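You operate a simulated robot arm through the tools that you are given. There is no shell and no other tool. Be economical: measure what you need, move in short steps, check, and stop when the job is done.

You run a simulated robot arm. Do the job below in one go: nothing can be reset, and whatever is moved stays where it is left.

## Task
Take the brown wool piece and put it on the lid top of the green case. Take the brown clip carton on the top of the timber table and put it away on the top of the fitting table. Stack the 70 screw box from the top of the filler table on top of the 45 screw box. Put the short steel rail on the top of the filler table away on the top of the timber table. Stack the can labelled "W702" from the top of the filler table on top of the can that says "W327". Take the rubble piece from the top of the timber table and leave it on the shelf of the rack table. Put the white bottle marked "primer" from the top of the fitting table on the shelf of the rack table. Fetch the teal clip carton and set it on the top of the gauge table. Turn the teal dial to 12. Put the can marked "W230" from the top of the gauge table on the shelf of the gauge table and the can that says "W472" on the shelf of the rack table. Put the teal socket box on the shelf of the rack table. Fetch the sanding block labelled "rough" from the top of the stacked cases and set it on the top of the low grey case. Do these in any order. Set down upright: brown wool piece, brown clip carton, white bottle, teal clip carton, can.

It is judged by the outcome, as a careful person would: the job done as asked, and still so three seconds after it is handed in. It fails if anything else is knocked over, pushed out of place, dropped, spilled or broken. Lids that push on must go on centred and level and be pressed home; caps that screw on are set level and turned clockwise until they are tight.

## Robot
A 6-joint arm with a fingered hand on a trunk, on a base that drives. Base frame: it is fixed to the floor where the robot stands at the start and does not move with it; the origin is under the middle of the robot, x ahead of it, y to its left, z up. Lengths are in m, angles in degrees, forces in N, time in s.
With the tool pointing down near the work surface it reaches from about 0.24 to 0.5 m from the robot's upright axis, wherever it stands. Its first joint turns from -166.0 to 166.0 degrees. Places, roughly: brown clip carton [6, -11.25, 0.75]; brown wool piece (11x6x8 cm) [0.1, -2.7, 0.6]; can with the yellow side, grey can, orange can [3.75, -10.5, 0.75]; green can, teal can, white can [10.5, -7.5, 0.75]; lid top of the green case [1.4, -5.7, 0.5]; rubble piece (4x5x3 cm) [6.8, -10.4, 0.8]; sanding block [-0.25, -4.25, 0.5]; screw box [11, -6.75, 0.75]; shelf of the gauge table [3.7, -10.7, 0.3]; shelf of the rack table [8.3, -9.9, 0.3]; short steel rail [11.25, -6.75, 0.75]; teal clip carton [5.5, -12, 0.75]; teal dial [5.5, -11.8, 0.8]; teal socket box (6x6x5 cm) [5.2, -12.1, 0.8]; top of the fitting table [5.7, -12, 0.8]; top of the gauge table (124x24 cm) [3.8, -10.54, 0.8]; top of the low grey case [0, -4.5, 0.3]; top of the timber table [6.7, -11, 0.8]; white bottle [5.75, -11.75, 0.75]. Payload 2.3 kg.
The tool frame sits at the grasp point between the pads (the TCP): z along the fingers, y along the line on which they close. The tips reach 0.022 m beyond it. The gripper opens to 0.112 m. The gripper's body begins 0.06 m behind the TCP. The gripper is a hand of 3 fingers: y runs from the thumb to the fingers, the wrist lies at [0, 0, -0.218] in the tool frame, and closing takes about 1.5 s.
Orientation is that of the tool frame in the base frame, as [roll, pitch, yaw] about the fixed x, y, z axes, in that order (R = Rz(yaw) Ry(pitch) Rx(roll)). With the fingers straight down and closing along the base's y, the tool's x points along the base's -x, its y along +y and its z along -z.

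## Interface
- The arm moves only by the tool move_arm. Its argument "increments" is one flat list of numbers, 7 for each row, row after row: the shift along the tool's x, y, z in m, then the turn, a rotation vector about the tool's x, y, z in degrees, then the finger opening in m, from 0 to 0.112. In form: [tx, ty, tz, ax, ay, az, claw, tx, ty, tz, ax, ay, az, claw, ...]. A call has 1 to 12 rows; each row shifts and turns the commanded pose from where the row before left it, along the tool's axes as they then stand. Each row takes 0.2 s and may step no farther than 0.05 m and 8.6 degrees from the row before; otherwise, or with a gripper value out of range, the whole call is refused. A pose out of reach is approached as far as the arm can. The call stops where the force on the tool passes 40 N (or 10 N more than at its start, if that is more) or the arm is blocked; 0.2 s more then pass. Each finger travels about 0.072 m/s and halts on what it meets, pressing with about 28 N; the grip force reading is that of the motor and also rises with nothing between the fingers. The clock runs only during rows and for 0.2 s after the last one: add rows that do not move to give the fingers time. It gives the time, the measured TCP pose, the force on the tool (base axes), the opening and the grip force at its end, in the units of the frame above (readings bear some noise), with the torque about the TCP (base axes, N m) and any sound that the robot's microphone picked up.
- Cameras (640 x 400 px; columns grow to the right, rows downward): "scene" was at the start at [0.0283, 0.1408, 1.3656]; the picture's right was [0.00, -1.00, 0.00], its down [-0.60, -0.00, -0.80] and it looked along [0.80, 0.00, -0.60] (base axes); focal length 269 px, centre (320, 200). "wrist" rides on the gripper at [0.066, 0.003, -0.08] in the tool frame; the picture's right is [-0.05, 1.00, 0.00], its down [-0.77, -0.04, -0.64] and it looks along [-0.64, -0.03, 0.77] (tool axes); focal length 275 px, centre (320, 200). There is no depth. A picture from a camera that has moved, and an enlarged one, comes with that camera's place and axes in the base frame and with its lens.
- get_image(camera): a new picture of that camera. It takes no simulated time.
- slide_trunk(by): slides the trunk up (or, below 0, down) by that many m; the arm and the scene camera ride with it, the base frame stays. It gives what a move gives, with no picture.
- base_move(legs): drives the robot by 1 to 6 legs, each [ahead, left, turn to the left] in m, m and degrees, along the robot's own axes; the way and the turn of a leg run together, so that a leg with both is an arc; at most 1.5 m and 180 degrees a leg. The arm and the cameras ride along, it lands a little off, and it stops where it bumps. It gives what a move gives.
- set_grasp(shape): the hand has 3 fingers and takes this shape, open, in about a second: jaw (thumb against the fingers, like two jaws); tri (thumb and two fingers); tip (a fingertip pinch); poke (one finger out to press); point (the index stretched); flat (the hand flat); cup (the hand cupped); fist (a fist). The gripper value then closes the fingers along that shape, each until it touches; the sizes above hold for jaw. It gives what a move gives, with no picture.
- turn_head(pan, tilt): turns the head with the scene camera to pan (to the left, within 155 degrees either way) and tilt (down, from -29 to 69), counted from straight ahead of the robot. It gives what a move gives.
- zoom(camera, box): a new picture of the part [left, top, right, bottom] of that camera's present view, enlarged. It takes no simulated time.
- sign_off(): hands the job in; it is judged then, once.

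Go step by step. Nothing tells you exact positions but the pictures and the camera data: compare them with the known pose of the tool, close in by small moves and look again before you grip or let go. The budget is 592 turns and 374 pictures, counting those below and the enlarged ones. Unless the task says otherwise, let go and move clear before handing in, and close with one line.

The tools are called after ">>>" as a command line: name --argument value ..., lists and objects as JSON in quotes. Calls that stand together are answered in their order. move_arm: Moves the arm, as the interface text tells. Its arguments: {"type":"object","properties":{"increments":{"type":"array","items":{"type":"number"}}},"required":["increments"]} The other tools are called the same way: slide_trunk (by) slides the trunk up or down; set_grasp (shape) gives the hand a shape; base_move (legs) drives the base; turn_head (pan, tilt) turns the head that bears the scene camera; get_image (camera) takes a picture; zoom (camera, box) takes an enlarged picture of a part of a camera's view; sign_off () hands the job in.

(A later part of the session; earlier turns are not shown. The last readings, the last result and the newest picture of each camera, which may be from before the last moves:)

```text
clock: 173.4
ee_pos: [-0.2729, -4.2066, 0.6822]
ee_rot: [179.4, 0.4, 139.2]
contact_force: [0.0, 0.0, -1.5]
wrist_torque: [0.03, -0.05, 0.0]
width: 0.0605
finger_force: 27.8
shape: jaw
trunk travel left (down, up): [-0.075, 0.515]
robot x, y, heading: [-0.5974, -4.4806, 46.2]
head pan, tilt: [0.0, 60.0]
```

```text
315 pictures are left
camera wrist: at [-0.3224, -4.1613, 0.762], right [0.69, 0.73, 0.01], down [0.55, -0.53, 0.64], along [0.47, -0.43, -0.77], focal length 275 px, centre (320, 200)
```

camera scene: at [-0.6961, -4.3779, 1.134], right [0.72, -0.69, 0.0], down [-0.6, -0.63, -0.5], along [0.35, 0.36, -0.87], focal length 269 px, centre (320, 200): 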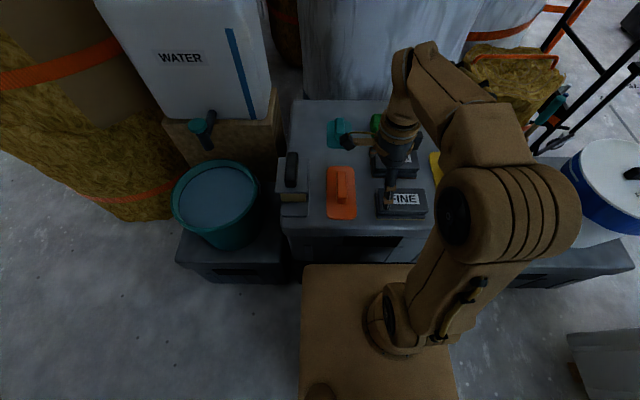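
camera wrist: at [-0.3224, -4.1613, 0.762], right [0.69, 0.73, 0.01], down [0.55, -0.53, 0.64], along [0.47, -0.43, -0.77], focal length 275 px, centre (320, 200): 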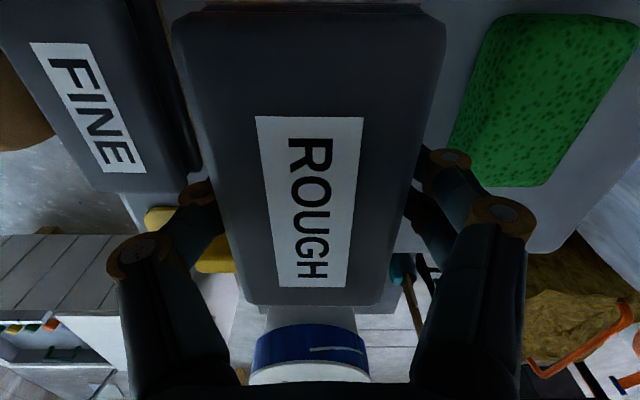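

>>> move_arm --increments '[0.01, -0.04, -0.01, 0, 0, 0, 0.04, 0.01, -0.04, -0.01, 0, 0, 0, 0.04, 0.01, -0.04, 0, 0, 0, 0, 0.04]'

>>> base_move --legs '[[-0.17, 0, 0], [0, -0.3, 0]]'

>>> get_image --camera "scene"

>>> get_image --camera "wrist"

```text
clock: 174.2
ee_pos: [-0.3742, -4.2798, 0.7004]
ee_rot: [179.4, 0.2, 139.3]
contact_force: [-0.2, -0.2, -1.5]
wrist_torque: [0.02, 0.0, -0.01]
width: 0.0601
finger_force: 28.0
shape: jaw
trunk travel left (down, up): [-0.075, 0.515]
robot x, y, heading: [-0.6001, -4.4815, 46.2]
head pan, tilt: [0.0, 60.0]
```

```text
clock: 177.3
ee_pos: [-0.2747, -4.6075, 0.7015]
ee_rot: [179.5, 0.3, 139.3]
contact_force: [-0.6, -0.1, -0.8]
wrist_torque: [0.01, -0.03, 0.0]
width: 0.0603
finger_force: 28.0
shape: jaw
trunk travel left (down, up): [-0.075, 0.515]
robot x, y, heading: [-0.5008, -4.8087, 46.3]
head pan, tilt: [0.0, 60.0]
```

```text
314 pictures are left
camera scene: at [-0.5967, -4.7066, 1.134], right [0.72, -0.69, 0.0], down [-0.6, -0.63, -0.5], along [0.35, 0.36, -0.87], focal length 269 px, centre (320, 200)
```

scene: 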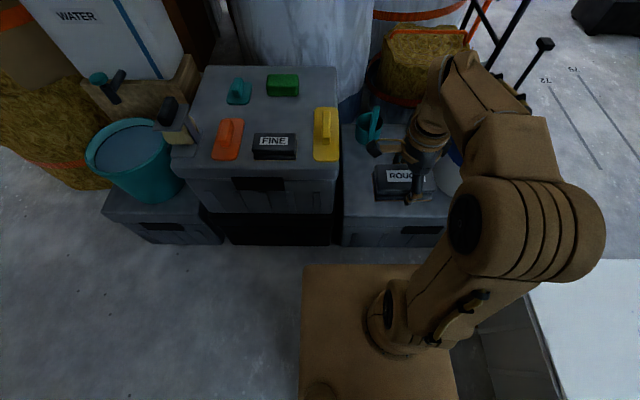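

```text
313 pictures are left
camera wrist: at [-0.3243, -4.5625, 0.7809], right [0.69, 0.73, 0.01], down [0.55, -0.53, 0.64], along [0.47, -0.43, -0.77], focal length 275 px, centre (320, 200)
```

wrist: 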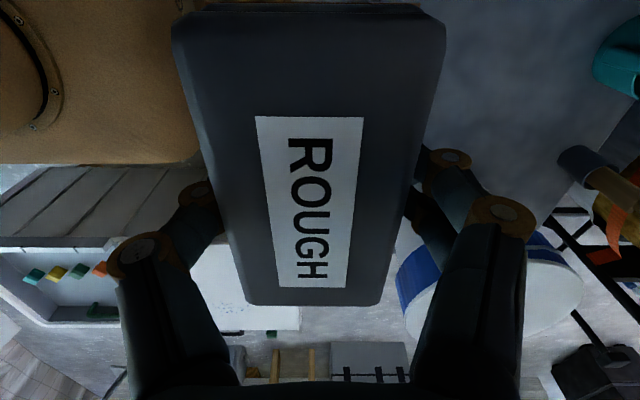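

Low grey case top is at z≈0.31, its front edge ~0.4 m ahead. I advance 0.08 m, lower the trunk fully and move over the free area.

>>> base_move --legs '[[0.08, 0, 0]]'

>>> slide_trunk --by -0.07

>>> move_arm --increments '[-0.035, 0.03, 0.03, 0, 0, 0, 0.04, -0.035, 0.03, 0.015, 0, 0, 0, 0.04, -0.03, 0.03, 0.015, 0, 0, 0, 0.04, 0, 0.02, 0.03, 0, 0, 0, 0.04, 0, 0, 0, 0, 0, 0, 0.04]'

>>> get_image --camera "scene"

>>> get_image --camera "wrist"

```text
clock: 178.4
ee_pos: [-0.2201, -4.549, 0.7008]
ee_rot: [179.4, 0.3, 139.2]
contact_force: [-0.1, -0.3, -1.1]
wrist_torque: [0.0, -0.01, 0.02]
width: 0.0606
finger_force: 27.7
shape: jaw
trunk travel left (down, up): [-0.075, 0.515]
robot x, y, heading: [-0.447, -4.7496, 46.6]
head pan, tilt: [0.0, 60.0]
```

```text
clock: 179.4
ee_pos: [-0.2194, -4.5494, 0.631]
ee_rot: [179.4, 0.4, 139.3]
contact_force: [0.4, 0.0, -1.9]
wrist_torque: [0.0, -0.02, 0.02]
width: 0.0603
finger_force: 28.3
shape: jaw
trunk travel left (down, up): [-0.005, 0.585]
robot x, y, heading: [-0.4461, -4.7521, 46.4]
head pan, tilt: [0.0, 60.0]
```

```text
refused: row 1 steps farther than a row can; nothing moved
```

```text
312 pictures are left
camera scene: at [-0.5415, -4.6487, 1.064], right [0.72, -0.69, 0.0], down [-0.6, -0.63, -0.5], along [0.35, 0.36, -0.87], focal length 269 px, centre (320, 200)
```

scene: 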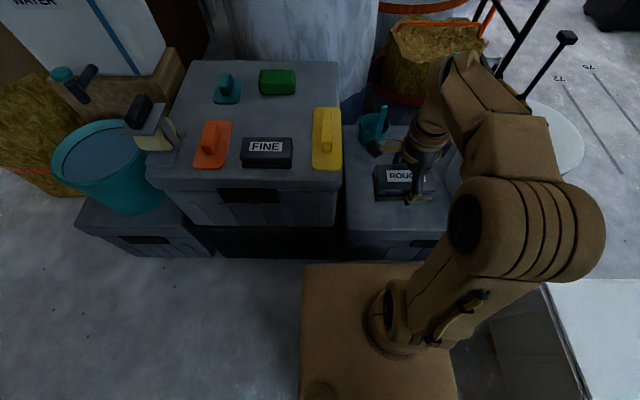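

```text
311 pictures are left
camera wrist: at [-0.2689, -4.5048, 0.7109], right [0.69, 0.73, 0.01], down [0.55, -0.53, 0.64], along [0.47, -0.43, -0.77], focal length 275 px, centre (320, 200)
```

wrist: 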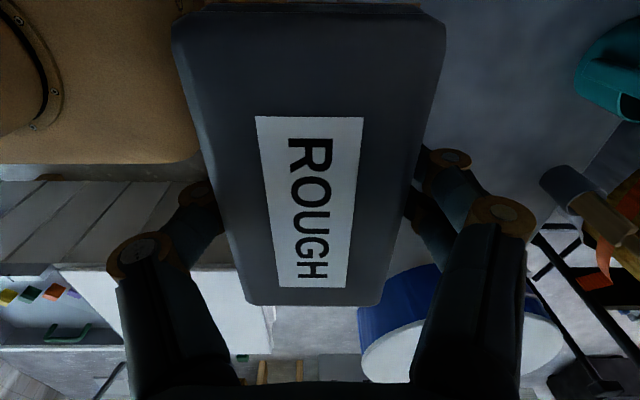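

>>> move_arm --increments '[-0.019, 0.029, 0.02, 0, 0, 0, 0.04, -0.019, 0.029, 0.02, 0, 0, 0, 0.04, -0.019, 0.029, 0.02, 0, 0, 0, 0.04, -0.019, 0.029, 0.02, 0, 0, 0, 0.04, 0, 0, 0.04, 0, 0, 0, 0.04, 0, 0, 0, 0, 0, 0, 0.04]'

>>> get_image --camera "wrist"

>>> zoom --camera "scene" --box '[310, 80, 510, 240]'

```text
clock: 180.8
ee_pos: [-0.0843, -4.5117, 0.5126]
ee_rot: [179.4, 0.4, 139.2]
contact_force: [0.1, -0.7, -0.9]
wrist_torque: [0.0, -0.01, -0.02]
width: 0.0605
finger_force: 28.1
shape: jaw
trunk travel left (down, up): [-0.005, 0.585]
robot x, y, heading: [-0.446, -4.7505, 46.2]
head pan, tilt: [0.0, 60.0]
```

```text
310 pictures are left
camera wrist: at [-0.1342, -4.4662, 0.592], right [0.69, 0.73, 0.01], down [0.55, -0.53, 0.64], along [0.47, -0.43, -0.77], focal length 275 px, centre (320, 200)
```

wrist: 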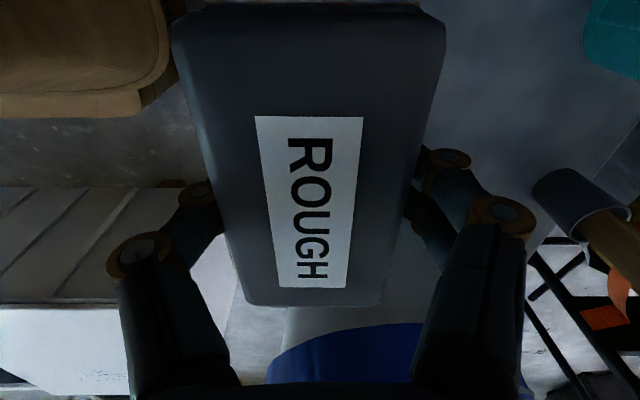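

```text
2.50 times, centred on (410, 160) of scene
camera zoom: at [-0.5414, -4.6486, 1.0641], right [0.72, -0.69, 0.0], down [-0.6, -0.63, -0.5], along [0.35, 0.36, -0.87], focal length 673 px, centre (95, 300)
```

zoom: 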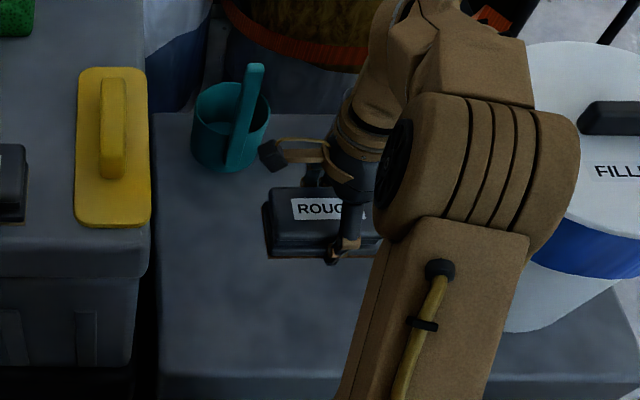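

>>> move_arm --increments '[0.03, -0.005, 0, 0, 0, 0, 0.04, 0, 0, 0.04, 0, 0, 0, 0.04, 0, 0, 0.04, 0, 0, 0, 0.04, 0, 0, 0, 0, 0, 0, 0.04]'

>>> get_image --camera "scene"

```text
clock: 181.8
ee_pos: [-0.1098, -4.4953, 0.4315]
ee_rot: [179.4, 0.3, 139.1]
contact_force: [-0.3, -0.3, -1.3]
wrist_torque: [-0.01, -0.01, -0.03]
width: 0.0602
finger_force: 28.5
shape: jaw
trunk travel left (down, up): [-0.005, 0.585]
robot x, y, heading: [-0.4457, -4.7513, 46.4]
head pan, tilt: [0.0, 60.0]
```

```text
308 pictures are left
camera scene: at [-0.5414, -4.6486, 1.0641], right [0.72, -0.69, 0.0], down [-0.6, -0.63, -0.5], along [0.35, 0.36, -0.87], focal length 269 px, centre (320, 200)
```

scene: 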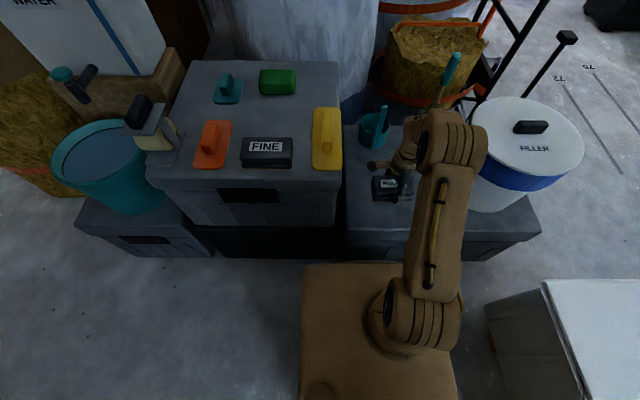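

>>> move_arm --increments '[0, -0.012, 0.03, 0, 0, 0, 0.04, 0, 0, 0.03, 0, 0, 0, 0.04, 0, 0, 0.01, 0, 0, 0, 0.04, 0, 0, 0, 0, 0, 0, 0.04]'

>>> get_image --camera "wrist"

>>> zoom --camera "scene" --box '[330, 80, 490, 240]'

```text
clock: 182.8
ee_pos: [-0.1173, -4.5032, 0.362]
ee_rot: [179.4, 0.3, 139.3]
contact_force: [-0.8, 0.5, -2.8]
wrist_torque: [0.02, -0.03, -0.04]
width: 0.0602
finger_force: 28.0
shape: jaw
trunk travel left (down, up): [-0.005, 0.585]
robot x, y, heading: [-0.445, -4.7507, 46.2]
head pan, tilt: [0.0, 60.0]
```

```text
307 pictures are left
camera wrist: at [-0.1664, -4.4579, 0.4422], right [0.69, 0.73, 0.01], down [0.55, -0.53, 0.64], along [0.47, -0.43, -0.77], focal length 275 px, centre (320, 200)
```

wrist: 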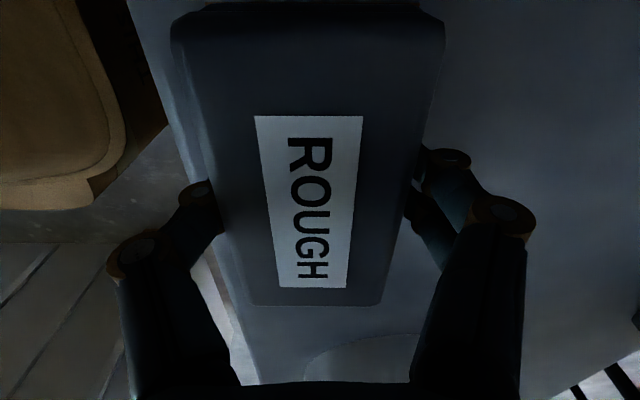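

```text
2.50 times, centred on (410, 160) of scene
camera zoom: at [-0.5414, -4.6486, 1.064], right [0.72, -0.69, 0.0], down [-0.6, -0.63, -0.5], along [0.35, 0.36, -0.87], focal length 673 px, centre (95, 300)
```

zoom: 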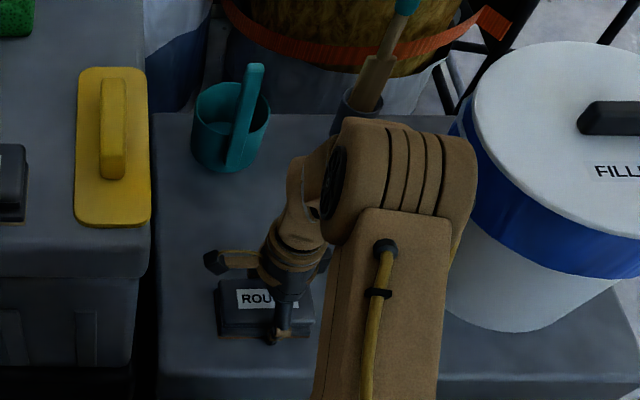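

>>> move_arm --increments '[0, 0.02, 0, 0, 0, 0, 0.04, 0, 0, 0.008, 0, 0, 0, 0.04, 0, 0, 0.005, 0, 0, 0, 0.04]'

>>> move_arm --increments '[0, 0, 0.005, 0, 0, 0, 0.04, 0, 0, 0.005, 0, 0, 0, 0.04]'

```text
clock: 183.6
ee_pos: [-0.1029, -4.4889, 0.3493]
ee_rot: [179.3, 0.3, 139.3]
contact_force: [-0.8, -0.8, -0.6]
wrist_torque: [0.0, 0.01, 0.03]
width: 0.0602
finger_force: 27.6
shape: jaw
trunk travel left (down, up): [-0.005, 0.585]
robot x, y, heading: [-0.447, -4.7488, 46.4]
head pan, tilt: [0.0, 60.0]
```

```text
clock: 184.2
ee_pos: [-0.1036, -4.4886, 0.3424]
ee_rot: [179.2, 0.3, 139.2]
contact_force: [0.0, 0.0, 21.5]
wrist_torque: [-0.35, 0.44, 0.0]
width: 0.0595
finger_force: 28.2
shape: jaw
trunk travel left (down, up): [-0.005, 0.585]
robot x, y, heading: [-0.4478, -4.7509, 46.3]
head pan, tilt: [0.0, 60.0]
```

Contact at z≈0.342. I release and rise.

>>> move_arm --increments '[0, 0, 0, 0, 0, 0, 0.07, 0, 0, 0, 0, 0, 0, 0.1, 0, 0, 0, 0, 0, 0, 0.112, 0, 0, 0, 0, 0, 0, 0.112, 0, 0, -0.03, 0, 0, 0, 0.112, 0, 0, -0.04, 0, 0, 0, 0.112, 0, 0, -0.04, 0, 0, 0, 0.112, 0, 0, -0.04, 0, 0, 0, 0.112, 0, 0, 0, 0, 0, 0, 0.112]'

>>> get_image --camera "wrist"

```text
clock: 185.0
ee_pos: [-0.1034, -4.4872, 0.3402]
ee_rot: [179.1, 0.4, 139.3]
contact_force: [-0.3, 0.3, 1.5]
wrist_torque: [-0.03, 0.0, 0.01]
width: 0.1119
finger_force: 0.0
shape: jaw
trunk travel left (down, up): [-0.005, 0.585]
robot x, y, heading: [-0.4438, -4.7498, 46.1]
head pan, tilt: [0.0, 60.0]
stopped in row 3: the force on the tool passed its limit at 48 N (the readings are from after the stop); the commanded pose is now the measured one
```

```text
305 pictures are left
camera wrist: at [-0.1522, -4.442, 0.4204], right [0.69, 0.73, 0.02], down [0.55, -0.54, 0.64], along [0.47, -0.43, -0.77], focal length 275 px, centre (320, 200)
```

wrist: 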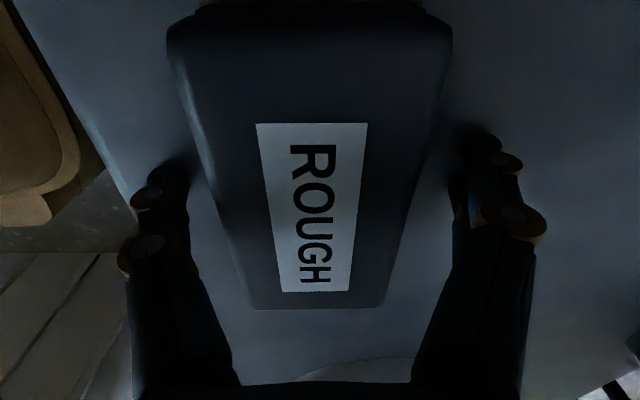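

Released (fingertips only pressed the case lightly). I rise straight up, fold in and raise the trunk.

>>> move_arm --increments '[0, 0, -0.03, 0, 0, 0, 0.112, 0, 0, -0.04, 0, 0, 0, 0.112, 0, 0, -0.04, 0, 0, 0, 0.112, 0, 0, -0.04, 0, 0, 0, 0.112, 0, 0, -0.04, 0, 0, 0, 0.112, 0, -0.03, -0.03, 0, 0, 0, 0.112, 0, -0.03, -0.03, 0, 0, 0, 0.112, 0, -0.03, 0, 0, 0, 0, 0.112]'

>>> slide_trunk --by 0.27

>>> get_image --camera "scene"

```text
clock: 186.8
ee_pos: [-0.1649, -4.5567, 0.5885]
ee_rot: [179.1, 0.4, 139.3]
contact_force: [0.5, 0.1, -0.5]
wrist_torque: [-0.02, 0.01, 0.02]
width: 0.1121
finger_force: 0.1
shape: jaw
trunk travel left (down, up): [-0.005, 0.585]
robot x, y, heading: [-0.4468, -4.7465, 46.7]
head pan, tilt: [0.0, 60.0]
```

```text
clock: 189.5
ee_pos: [-0.1626, -4.5579, 0.8604]
ee_rot: [179.0, 0.4, 139.3]
contact_force: [-0.2, 0.2, 0.4]
wrist_torque: [-0.01, 0.05, 0.0]
width: 0.112
finger_force: 0.0
shape: jaw
trunk travel left (down, up): [-0.275, 0.315]
robot x, y, heading: [-0.4458, -4.7538, 46.2]
head pan, tilt: [0.0, 60.0]
```

```text
304 pictures are left
camera scene: at [-0.5415, -4.6486, 1.334], right [0.72, -0.69, 0.0], down [-0.6, -0.63, -0.5], along [0.35, 0.36, -0.87], focal length 269 px, centre (320, 200)
```

scene: 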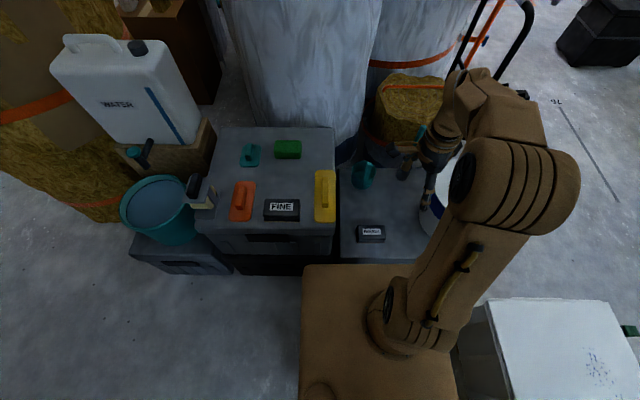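

Rough block is placed on the low grey case. Now to the far tables: I retrace round the white box to the green case, then look for a way north of the slab.

>>> base_move --legs '[[-1.0, 0, 0], [0, 0, -97], [1.27, 0.04, 0], [0, 0, 6.4], [0, 1.2, 0], [0, 0.5, 0]]'

>>> turn_head --pan 75 --tilt 25

>>> get_image --camera "scene"

```text
clock: 213.5
ee_pos: [1.0782, -5.4824, 0.8589]
ee_rot: [178.9, 0.4, 49.0]
contact_force: [0.7, 0.3, -0.5]
wrist_torque: [0.01, -0.02, 0.0]
width: 0.1117
finger_force: 0.0
shape: jaw
trunk travel left (down, up): [-0.275, 0.315]
robot x, y, heading: [0.8827, -5.2017, -43.7]
head pan, tilt: [0.0, 60.0]
```

```text
clock: 215.0
ee_pos: [1.0788, -5.4812, 0.8599]
ee_rot: [179.1, 0.4, 49.0]
contact_force: [0.9, 0.4, -0.1]
wrist_torque: [0.01, 0.01, 0.01]
width: 0.112
finger_force: 0.0
shape: jaw
trunk travel left (down, up): [-0.275, 0.315]
robot x, y, heading: [0.8827, -5.2051, -44.2]
head pan, tilt: [75.0, 25.0]
```

```text
303 pictures are left
camera scene: at [1.0196, -5.0093, 1.3841], right [0.52, -0.86, 0.0], down [-0.36, -0.22, -0.91], along [0.78, 0.47, -0.42], focal length 269 px, centre (320, 200)
```

scene: 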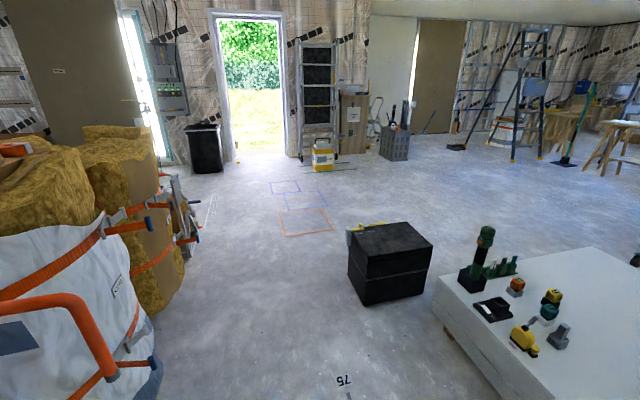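

>>> base_move --legs '[[0, 0, 89.2], [1.3, 0, 0], [1.0, 0, 0], [0, 0, -75], [0.6, 0, 0]]'

>>> turn_head --pan -20 --tilt 20

>>> get_image --camera "scene"

```text
clock: 236.3
ee_pos: [3.2994, -4.0768, 0.8596]
ee_rot: [179.1, 0.4, 64.1]
contact_force: [-0.2, 0.1, -1.0]
wrist_torque: [0.01, 0.01, -0.03]
width: 0.1123
finger_force: 0.1
shape: jaw
trunk travel left (down, up): [-0.275, 0.315]
robot x, y, heading: [3.0372, -3.858, -29.0]
head pan, tilt: [75.0, 25.0]
```

```text
clock: 238.0
ee_pos: [3.2995, -4.0763, 0.8603]
ee_rot: [179.0, 0.4, 64.1]
contact_force: [-0.8, 0.9, -0.6]
wrist_torque: [-0.02, -0.03, 0.02]
width: 0.1121
finger_force: 0.1
shape: jaw
trunk travel left (down, up): [-0.275, 0.315]
robot x, y, heading: [3.0377, -3.8524, -28.9]
head pan, tilt: [-20.0, 20.0]
```

```text
302 pictures are left
camera scene: at [3.1176, -3.7716, 1.3922], right [-0.75, -0.66, 0.0], down [-0.23, 0.26, -0.94], along [0.62, -0.71, -0.34], focal length 269 px, centre (320, 200)
```

scene: 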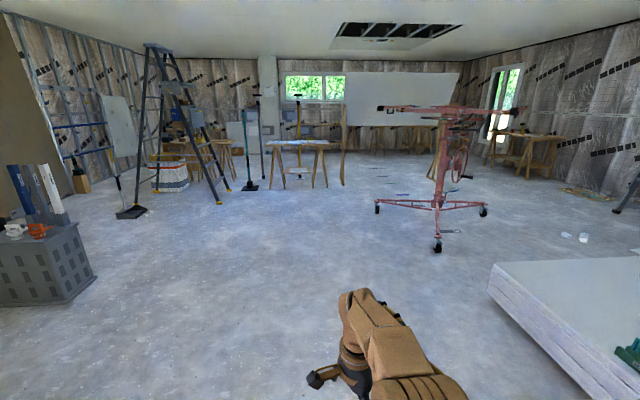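

I see the hall with tables far off; I zoom in to identify them.

>>> zoom --camera "scene" --box '[140, 70, 380, 220]'

>>> zoom --camera "scene" --box '[360, 70, 600, 220]'

```text
2.67 times, centred on (260, 145) of scene
camera zoom: at [3.1176, -3.7716, 1.3922], right [-0.75, -0.66, 0.0], down [-0.23, 0.26, -0.94], along [0.62, -0.71, -0.34], focal length 718 px, centre (480, 347)
```

zoom: 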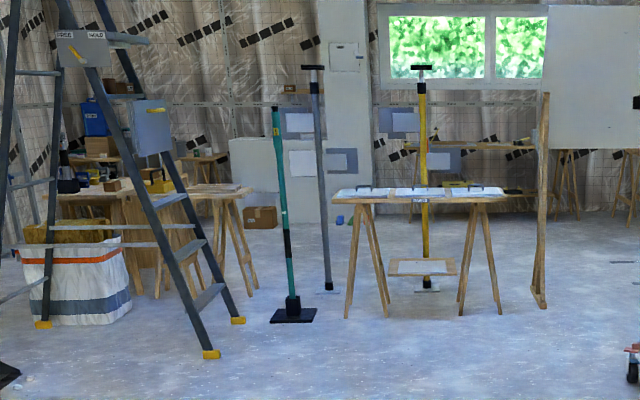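

```text
2.67 times, centred on (480, 145) of scene
camera zoom: at [3.1176, -3.7716, 1.3922], right [-0.75, -0.66, 0.0], down [-0.23, 0.26, -0.94], along [0.62, -0.71, -0.34], focal length 718 px, centre (-107, 347)
```

zoom: 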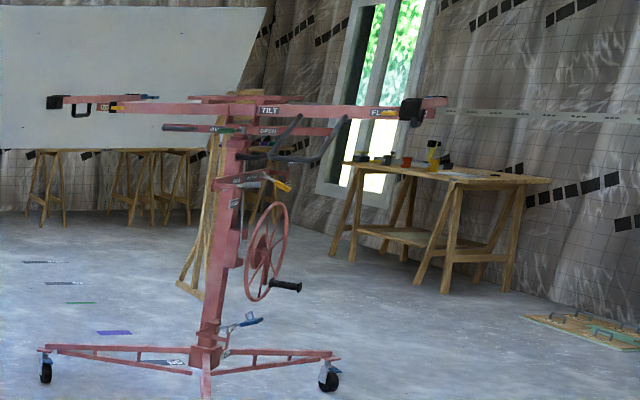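

>>> base_move --legs '[[0, 0, -17.8], [1.5, 0, 0], [1.5, 0, 0], [0.3, 0, 0], [0, 0, -45]]'

>>> turn_head --pan 0 --tilt 20

>>> get_image --camera "scene"

```text
clock: 257.1
ee_pos: [5.2408, -6.5593, 0.8603]
ee_rot: [179.0, 0.4, 2.0]
contact_force: [0.2, 0.3, 0.7]
wrist_torque: [-0.01, -0.06, 0.01]
width: 0.1117
finger_force: 0.1
shape: jaw
trunk travel left (down, up): [-0.275, 0.315]
robot x, y, heading: [5.3134, -6.2237, -90.9]
head pan, tilt: [-20.0, 20.0]
```

```text
clock: 257.9
ee_pos: [5.2409, -6.5586, 0.8596]
ee_rot: [179.0, 0.4, 2.2]
contact_force: [0.1, -0.1, -0.5]
wrist_torque: [-0.03, 0.0, 0.0]
width: 0.112
finger_force: 0.0
shape: jaw
trunk travel left (down, up): [-0.275, 0.315]
robot x, y, heading: [5.315, -6.2263, -90.7]
head pan, tilt: [0.0, 20.0]
```

```text
299 pictures are left
camera scene: at [5.4566, -6.2604, 1.3922], right [-1.0, 0.02, 0.0], down [0.01, 0.34, -0.94], along [-0.01, -0.94, -0.34], focal length 269 px, centre (320, 200)
```

scene: 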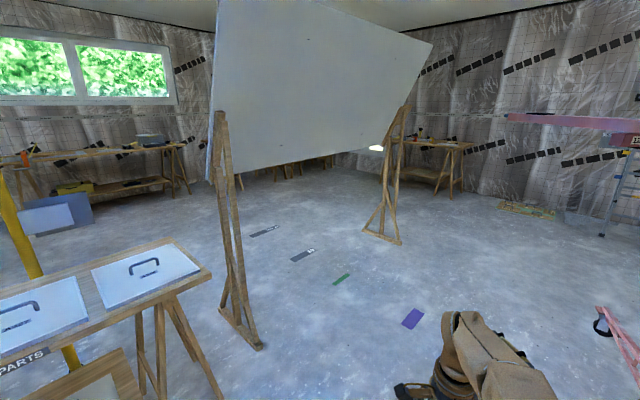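

>>> base_move --legs '[[0.85, 0.12, 0], [0, 0, -46], [0.9, 0, 0]]'

>>> get_image --camera "scene"

```text
clock: 268.9
ee_pos: [4.4784, -7.8695, 0.8592]
ee_rot: [179.1, 0.4, -43.7]
contact_force: [0.4, 1.0, 0.0]
wrist_torque: [-0.01, -0.04, 0.05]
width: 0.1118
finger_force: 0.1
shape: jaw
trunk travel left (down, up): [-0.275, 0.315]
robot x, y, heading: [4.7716, -7.6959, -136.6]
head pan, tilt: [0.0, 20.0]
```

```text
298 pictures are left
camera scene: at [4.8441, -7.8183, 1.3922], right [-0.69, 0.73, 0.0], down [0.25, 0.23, -0.94], along [-0.68, -0.64, -0.34], focal length 269 px, centre (320, 200)
```

scene: 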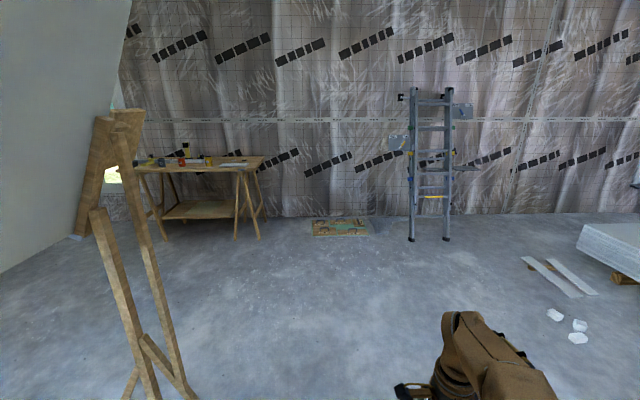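

>>> base_move --legs '[[1.0, 0, 0], [0, 0, 7.6], [0.9, 0, 0], [0, 1.1, 0]]'

>>> turn_head --pan 0 --tilt 35

>>> get_image --camera "scene"

```text
clock: 284.3
ee_pos: [4.0435, -9.9805, 0.8598]
ee_rot: [179.0, 0.3, -36.3]
contact_force: [-0.6, -1.3, -0.4]
wrist_torque: [0.01, 0.01, 0.02]
width: 0.112
finger_force: 0.1
shape: jaw
trunk travel left (down, up): [-0.275, 0.315]
robot x, y, heading: [4.3089, -9.7664, -129.0]
head pan, tilt: [0.0, 20.0]
```

```text
clock: 285.0
ee_pos: [4.0437, -9.9812, 0.8598]
ee_rot: [179.0, 0.4, -36.2]
contact_force: [-0.4, -0.6, -1.1]
wrist_torque: [0.02, -0.01, 0.02]
width: 0.1121
finger_force: 0.0
shape: jaw
trunk travel left (down, up): [-0.275, 0.315]
robot x, y, heading: [4.3069, -9.7657, -129.2]
head pan, tilt: [0.0, 35.0]
```

```text
297 pictures are left
camera scene: at [4.4017, -9.8755, 1.3684], right [-0.78, 0.63, 0.0], down [0.36, 0.44, -0.82], along [-0.52, -0.64, -0.57], focal length 269 px, centre (320, 200)
```

scene: 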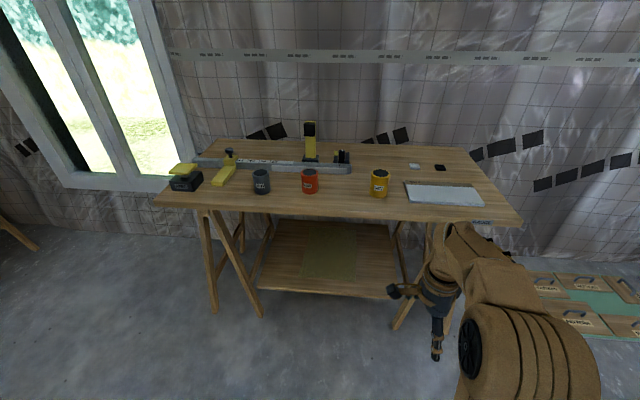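

>>> zoom --camera "scene" --box '[150, 120, 406, 280]'

>>> zoom --camera "scene" --box '[240, 150, 400, 250]'

```text
2.50 times, centred on (278, 200) of scene
camera zoom: at [4.4017, -9.8755, 1.3684], right [-0.78, 0.63, 0.0], down [0.36, 0.44, -0.82], along [-0.52, -0.64, -0.57], focal length 673 px, centre (425, 200)
```

zoom: 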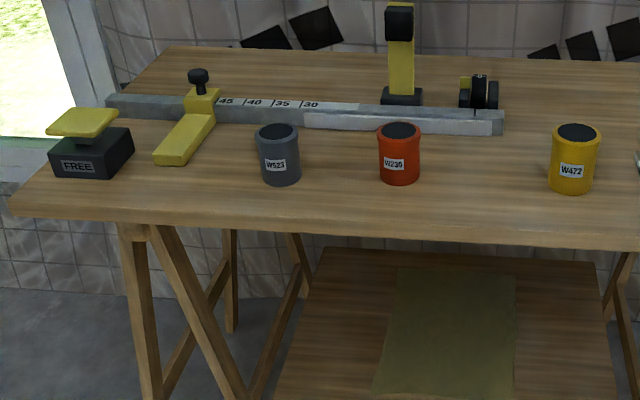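

```text
4.00 times, centred on (320, 200) of scene
camera zoom: at [4.4017, -9.8755, 1.3684], right [-0.78, 0.63, 0.0], down [0.36, 0.44, -0.82], along [-0.52, -0.64, -0.57], focal length 1076 px, centre (320, 200)
```

zoom: 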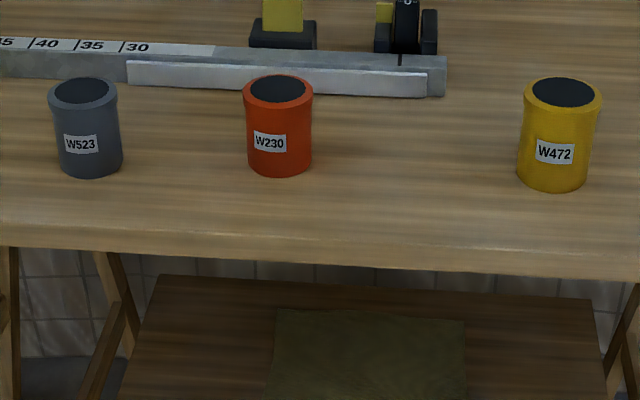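

W230 is the orange can, W472 the yellow one; the shelf is 4 cm behind the table front. I'll use a pitched side grip (fingers ~40° below horizontal). I square the hand, then move in.

>>> move_arm --increments '[0, 0, 0, 0, 0, -7.9, 0.112, 0, 0, 0, 0, 0, -7.9, 0.112, 0, 0, 0, 0, 0, -7.9, 0.112, 0, 0, 0, 0, 0, -7.9, 0.112, 0, 0, 0, 0, 0, -7.9, 0.112, 0, 0, 0, 0, 0, -7.9, 0.112, 0, 0, 0, 0, 0, -7.9, 0.112, 0, 0, 0, 0, 0, -7.9, 0.112, 0, 0, 0, 0, 0, -7.9, 0.112, 0, 0, 0, 0, 0, -7.9, 0.112, 0, 0, 0, 0, 0, -7.9, 0.112]'

>>> move_arm --increments '[0, 0, 0, 0, -8.4, 0, 0.112, 0, 0, 0, 0, -8.4, 0, 0.112, 0, 0, 0, 0, -8.4, 0, 0.112, 0, 0, 0, 0, -8.4, 0, 0.112, 0, 0, 0, 0, -8.4, 0, 0.112, 0, 0, 0, 0, -8, 0, 0.112, 0, 0, 0, 0, 0, 0, 0.112]'

>>> base_move --legs '[[0.15, 0.18, 0]]'

>>> get_image --camera "wrist"

>>> get_image --camera "scene"

```text
clock: 287.4
ee_pos: [4.0432, -9.9802, 0.8592]
ee_rot: [-179.7, 1.1, 50.7]
contact_force: [1.1, 0.2, -0.2]
wrist_torque: [0.02, 0.03, 0.0]
width: 0.1119
finger_force: 0.1
shape: jaw
trunk travel left (down, up): [-0.275, 0.315]
robot x, y, heading: [4.3099, -9.7636, -129.0]
head pan, tilt: [0.0, 35.0]
```

```text
clock: 289.0
ee_pos: [4.0497, -10.0036, 0.9132]
ee_rot: [-179.5, 50.7, 50.9]
contact_force: [-0.8, -0.2, 0.3]
wrist_torque: [0.03, -0.01, 0.01]
width: 0.1116
finger_force: 0.1
shape: jaw
out of reach, approached as far as the arm can: row 5, 6
trunk travel left (down, up): [-0.275, 0.315]
robot x, y, heading: [4.3085, -9.7638, -129.4]
head pan, tilt: [0.0, 35.0]
```

```text
clock: 290.8
ee_pos: [4.0956, -10.2336, 0.913]
ee_rot: [-179.5, 50.7, 51.0]
contact_force: [-0.4, -0.1, 0.3]
wrist_torque: [0.01, -0.02, 0.0]
width: 0.1121
finger_force: 0.1
shape: jaw
trunk travel left (down, up): [-0.275, 0.315]
robot x, y, heading: [4.3535, -9.9981, -129.0]
head pan, tilt: [0.0, 35.0]
```

```text
294 pictures are left
camera wrist: at [4.163, -10.1552, 0.912], right [0.75, -0.66, 0.03], down [-0.02, 0.02, 1.0], along [-0.66, -0.75, 0.0], focal length 275 px, centre (320, 200)
```

wrist: 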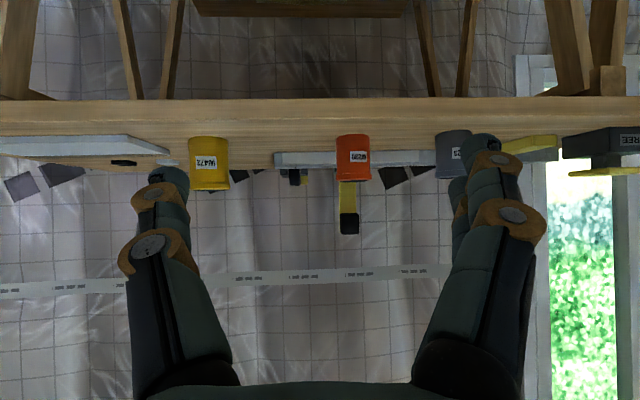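

```text
293 pictures are left
camera scene: at [4.4465, -10.1046, 1.3683], right [-0.78, 0.63, 0.0], down [0.36, 0.45, -0.82], along [-0.52, -0.64, -0.57], focal length 269 px, centre (320, 200)
```

scene: 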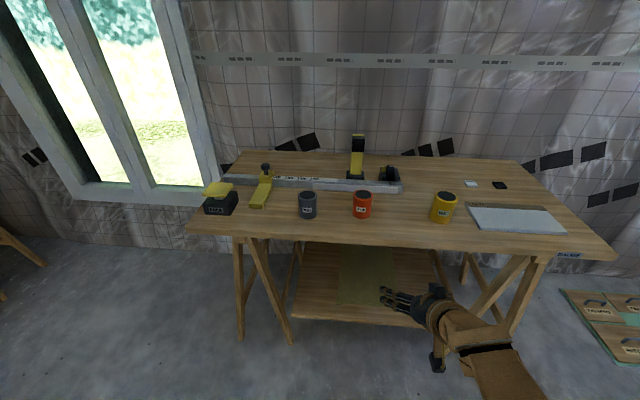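

I drive 0.17 m nearer, then extend towards the orange can, staying 12 cm short.

>>> base_move --legs '[[0.17, 0, 0]]'

>>> move_arm --increments '[-0.005, 0.017, 0.041, 0, 0, 0, 0.112, -0.005, 0.017, 0.041, 0, 0, 0, 0.112, -0.005, 0.017, 0.041, 0, 0, 0, 0.112, -0.005, 0.017, 0.041, 0, 0, 0, 0.112, 0, 0, 0, 0, 0, 0, 0.112]'

>>> get_image --camera "wrist"

>>> zoom --camera "scene" --box '[240, 150, 480, 300]'

```text
clock: 292.2
ee_pos: [3.9871, -10.3675, 0.9133]
ee_rot: [-179.4, 50.6, 51.1]
contact_force: [-1.0, 0.7, 0.8]
wrist_torque: [0.0, -0.01, 0.02]
width: 0.1119
finger_force: 0.1
shape: jaw
trunk travel left (down, up): [-0.275, 0.315]
robot x, y, heading: [4.2444, -10.1267, -129.4]
head pan, tilt: [0.0, 35.0]
```

```text
clock: 293.4
ee_pos: [3.9546, -10.5209, 0.8568]
ee_rot: [-179.5, 50.7, 51.1]
contact_force: [-0.2, -1.2, -0.5]
wrist_torque: [0.02, -0.01, 0.02]
width: 0.1119
finger_force: 0.1
shape: jaw
out of reach, approached as far as the arm can: row 1, 2, 3
trunk travel left (down, up): [-0.275, 0.315]
robot x, y, heading: [4.2443, -10.1269, -129.2]
head pan, tilt: [0.0, 35.0]
```

```text
292 pictures are left
camera wrist: at [4.0237, -10.4426, 0.8559], right [0.75, -0.66, 0.03], down [-0.02, 0.02, 1.0], along [-0.66, -0.75, 0.0], focal length 275 px, centre (320, 200)
```

wrist: 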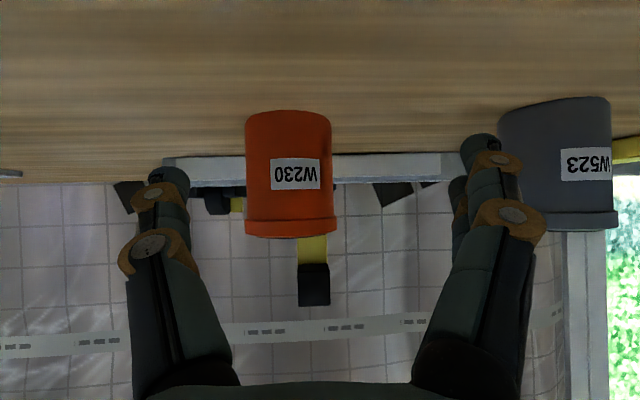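

```text
2.67 times, centred on (360, 225) of scene
camera zoom: at [4.3385, -10.2369, 1.3683], right [-0.78, 0.63, 0.0], down [0.36, 0.45, -0.82], along [-0.52, -0.64, -0.57], focal length 718 px, centre (213, 133)
```

zoom: 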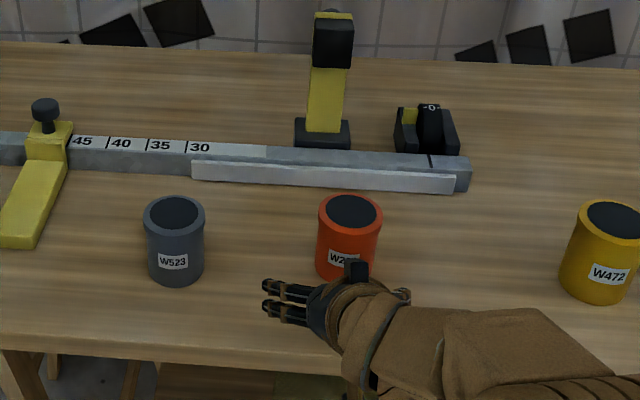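

>>> move_arm --increments '[0, -0.022, 0, 0, 0, 0, 0.112, -0.019, 0, 0.034, 0, 0, 0, 0.112, -0.019, 0, 0.034, 0, 0, 0, 0.112, 0, 0, 0, 0, 0, 0, 0.112]'

>>> get_image --camera "wrist"

```text
clock: 294.4
ee_pos: [3.8938, -10.5619, 0.8438]
ee_rot: [-179.4, 50.6, 51.0]
contact_force: [-0.7, 0.2, 1.4]
wrist_torque: [0.01, 0.03, -0.01]
width: 0.1122
finger_force: 0.1
shape: jaw
out of reach, approached as far as the arm can: row 3
trunk travel left (down, up): [-0.275, 0.315]
robot x, y, heading: [4.2446, -10.1263, -129.3]
head pan, tilt: [0.0, 35.0]
```

```text
290 pictures are left
camera wrist: at [3.9617, -10.4831, 0.8436], right [0.75, -0.66, 0.03], down [-0.02, 0.02, 1.0], along [-0.66, -0.75, 0.0], focal length 275 px, centre (320, 200)
```

wrist: 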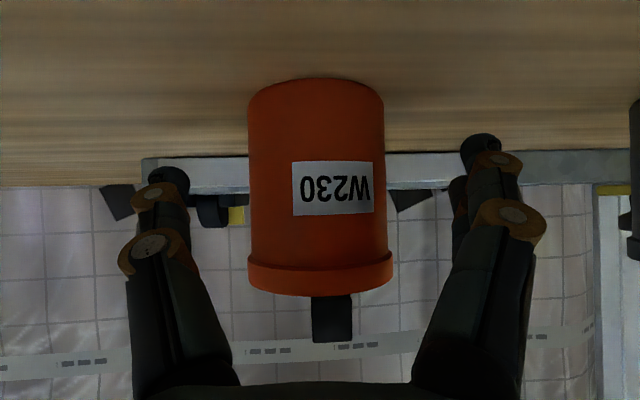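

The can is well centred between the fingers; the arm is at its limit, so I creep the base 4.5 cm forward to bring the fingers around the can.

>>> base_move --legs '[[0.045, 0, 0]]'

>>> get_image --camera "wrist"

```text
clock: 295.4
ee_pos: [3.8651, -10.5964, 0.8442]
ee_rot: [-179.3, 50.6, 51.1]
contact_force: [0.4, 0.0, 0.7]
wrist_torque: [-0.01, 0.01, 0.0]
width: 0.1118
finger_force: 0.0
shape: jaw
trunk travel left (down, up): [-0.275, 0.315]
robot x, y, heading: [4.2173, -10.1602, -129.2]
head pan, tilt: [0.0, 35.0]
```

```text
289 pictures are left
camera wrist: at [3.9333, -10.5181, 0.8434], right [0.75, -0.66, 0.03], down [-0.02, 0.02, 1.0], along [-0.66, -0.75, 0.0], focal length 275 px, centre (320, 200)
```

wrist: 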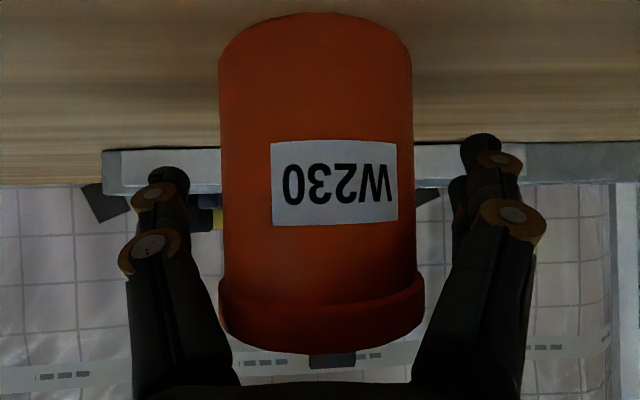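

>>> move_arm --increments '[0, 0, 0, 0, 0, 0, 0.09, 0, 0, 0, 0, 0, 0, 0.07, 0, 0, 0, 0, 0, 0, 0.05, 0, 0, 0, 0, 0, 0, 0.05, 0, 0, 0, 0, 0, 0, 0.05, 0, 0, 0, 0, 0, 0, 0.05]'

>>> get_image --camera "wrist"

```text
clock: 296.8
ee_pos: [3.8653, -10.5971, 0.844]
ee_rot: [-179.4, 50.7, 51.1]
contact_force: [-0.1, -0.3, -1.0]
wrist_torque: [-0.07, 0.07, 0.04]
width: 0.0435
finger_force: 27.8
shape: jaw
trunk travel left (down, up): [-0.275, 0.315]
robot x, y, heading: [4.2163, -10.1662, -128.9]
head pan, tilt: [0.0, 35.0]
```

```text
288 pictures are left
camera wrist: at [3.9336, -10.5178, 0.8436], right [0.75, -0.66, 0.03], down [-0.02, 0.02, 1.0], along [-0.66, -0.75, 0.0], focal length 275 px, centre (320, 200)
```

wrist: 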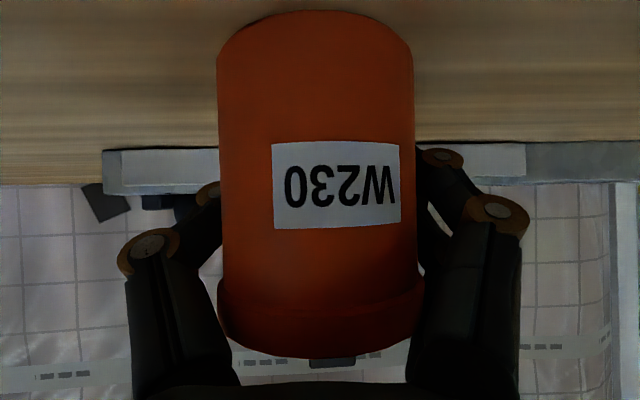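

>>> move_arm --increments '[-0.0077, 0, -0.0063, 0, 0, 0, 0.03, -0.0077, 0, -0.0063, 0, 0, 0, 0.03, -0.0077, 0, -0.0063, 0, 0, 0, 0.03, 0, 0, 0, 0, 0, 0, 0.03]'

>>> get_image --camera "wrist"

>>> zoom --camera "scene" --box '[240, 150, 480, 300]'

```text
clock: 297.8
ee_pos: [3.8688, -10.5907, 0.857]
ee_rot: [-179.4, 51.1, 51.1]
contact_force: [-0.2, 0.6, -2.0]
wrist_torque: [-0.02, 0.01, -0.02]
width: 0.0408
finger_force: 27.6
shape: jaw
out of reach, approached as far as the arm can: row 1, 2, 3
trunk travel left (down, up): [-0.275, 0.315]
robot x, y, heading: [4.2134, -10.1619, -129.0]
head pan, tilt: [0.0, 35.0]
```

```text
287 pictures are left
camera wrist: at [3.9374, -10.5113, 0.856], right [0.75, -0.66, 0.03], down [-0.02, 0.03, 1.0], along [-0.66, -0.75, 0.01], focal length 275 px, centre (320, 200)
```

wrist: 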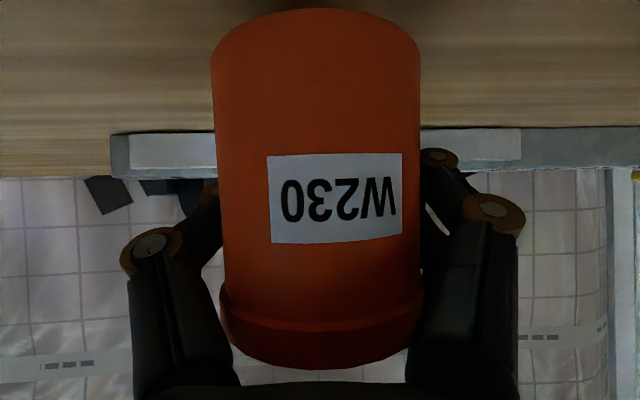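

```text
2.67 times, centred on (360, 225) of scene
camera zoom: at [4.31, -10.2718, 1.3683], right [-0.78, 0.63, 0.0], down [0.36, 0.45, -0.82], along [-0.52, -0.64, -0.57], focal length 718 px, centre (213, 133)
```

zoom: 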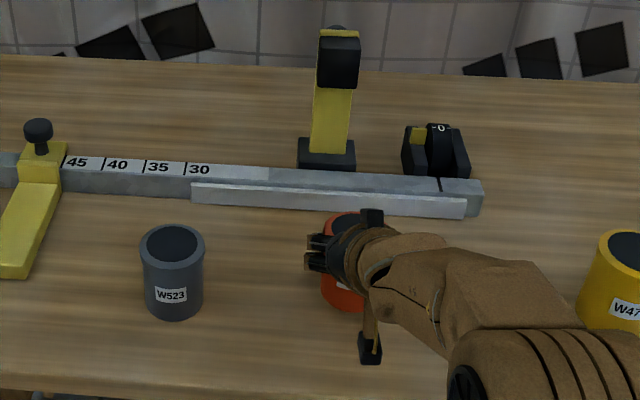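

The grip is behind the can's equator and the can tips slightly. I set it back down, open, back off ~1.5 cm and regrip.

>>> move_arm --increments '[0.005, 0, 0.004, 0, 0, 0, 0.03, 0.005, 0, 0.004, 0, 0, 0, 0.03, 0, 0, 0, 0, 0, 0, 0.03]'

>>> get_image --camera "wrist"

```text
clock: 298.6
ee_pos: [3.8689, -10.5883, 0.8485]
ee_rot: [-179.2, 50.6, 51.1]
contact_force: [-0.7, 0.7, -1.9]
wrist_torque: [-0.05, -0.01, 0.0]
width: 0.0406
finger_force: 27.8
shape: jaw
out of reach, approached as far as the arm can: row 2
trunk travel left (down, up): [-0.275, 0.315]
robot x, y, heading: [4.2153, -10.1605, -129.1]
head pan, tilt: [0.0, 35.0]
```

```text
285 pictures are left
camera wrist: at [3.9374, -10.5111, 0.8478], right [0.75, -0.66, 0.03], down [-0.02, 0.02, 1.0], along [-0.66, -0.75, 0.0], focal length 275 px, centre (320, 200)
```

wrist: 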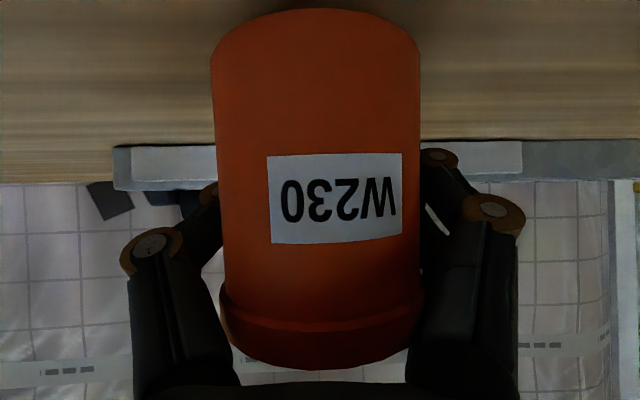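

>>> slide_trunk --by -0.006

>>> get_image --camera "wrist"

```text
clock: 299.1
ee_pos: [3.8702, -10.5877, 0.8434]
ee_rot: [-179.1, 51.0, 51.1]
contact_force: [-1.1, 0.0, 13.0]
wrist_torque: [-0.22, 0.1, -0.03]
width: 0.0406
finger_force: 27.8
shape: jaw
trunk travel left (down, up): [-0.269, 0.321]
robot x, y, heading: [4.2144, -10.1615, -129.0]
head pan, tilt: [0.0, 35.0]
```

```text
284 pictures are left
camera wrist: at [3.9379, -10.5104, 0.8438], right [0.75, -0.66, 0.03], down [-0.02, 0.02, 1.0], along [-0.66, -0.75, 0.01], focal length 275 px, centre (320, 200)
```

wrist: 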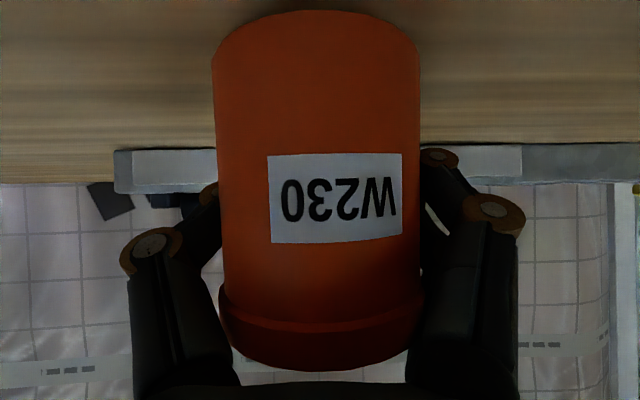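

>>> move_arm --increments '[0, 0, 0, 0, 0, 0, 0.045, 0, 0, 0, 0, 0, 0, 0.05, 0, 0, 0, 0, 0, 0, 0.06, 0, 0, 0, 0, 0, 0, 0.075, 0, 0, 0, 0, 0, 0, 0.09, 0, 0, 0, 0, 0, 0, 0.112, 0, 0, 0, 0, 0, 0, 0.112]'

>>> get_image --camera "wrist"

```text
clock: 300.7
ee_pos: [3.8695, -10.5893, 0.8421]
ee_rot: [-179.2, 50.6, 51.1]
contact_force: [0.8, -0.7, -0.5]
wrist_torque: [0.0, 0.0, 0.01]
width: 0.1118
finger_force: 0.0
shape: jaw
trunk travel left (down, up): [-0.269, 0.321]
robot x, y, heading: [4.2132, -10.1567, -129.1]
head pan, tilt: [0.0, 35.0]
```

```text
283 pictures are left
camera wrist: at [3.9377, -10.5109, 0.8421], right [0.75, -0.66, 0.03], down [-0.02, 0.02, 1.0], along [-0.66, -0.75, 0.0], focal length 275 px, centre (320, 200)
```

wrist: 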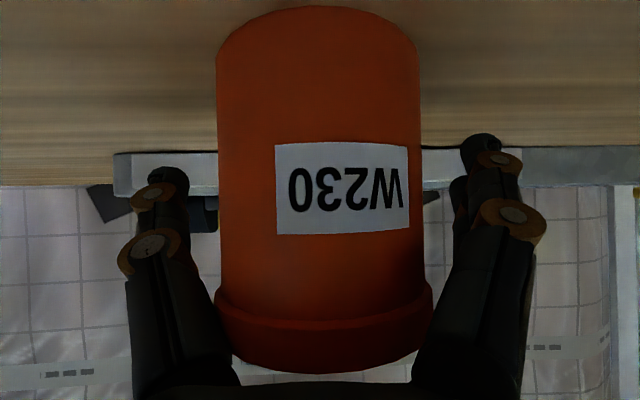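

>>> move_arm --increments '[0.008, 0, -0.0097, 0, 0, 0, 0.112, 0.008, 0, -0.0097, 0, 0, 0, 0.112, 0, 0, 0, 0, 0, 0, 0.112]'

```text
clock: 301.5
ee_pos: [3.8852, -10.57, 0.8439]
ee_rot: [-179.1, 50.7, 51.2]
contact_force: [0.1, 0.3, 0.0]
wrist_torque: [0.01, 0.0, -0.01]
width: 0.112
finger_force: 0.1
shape: jaw
trunk travel left (down, up): [-0.269, 0.321]
robot x, y, heading: [4.2156, -10.1607, -129.1]
head pan, tilt: [0.0, 35.0]
```

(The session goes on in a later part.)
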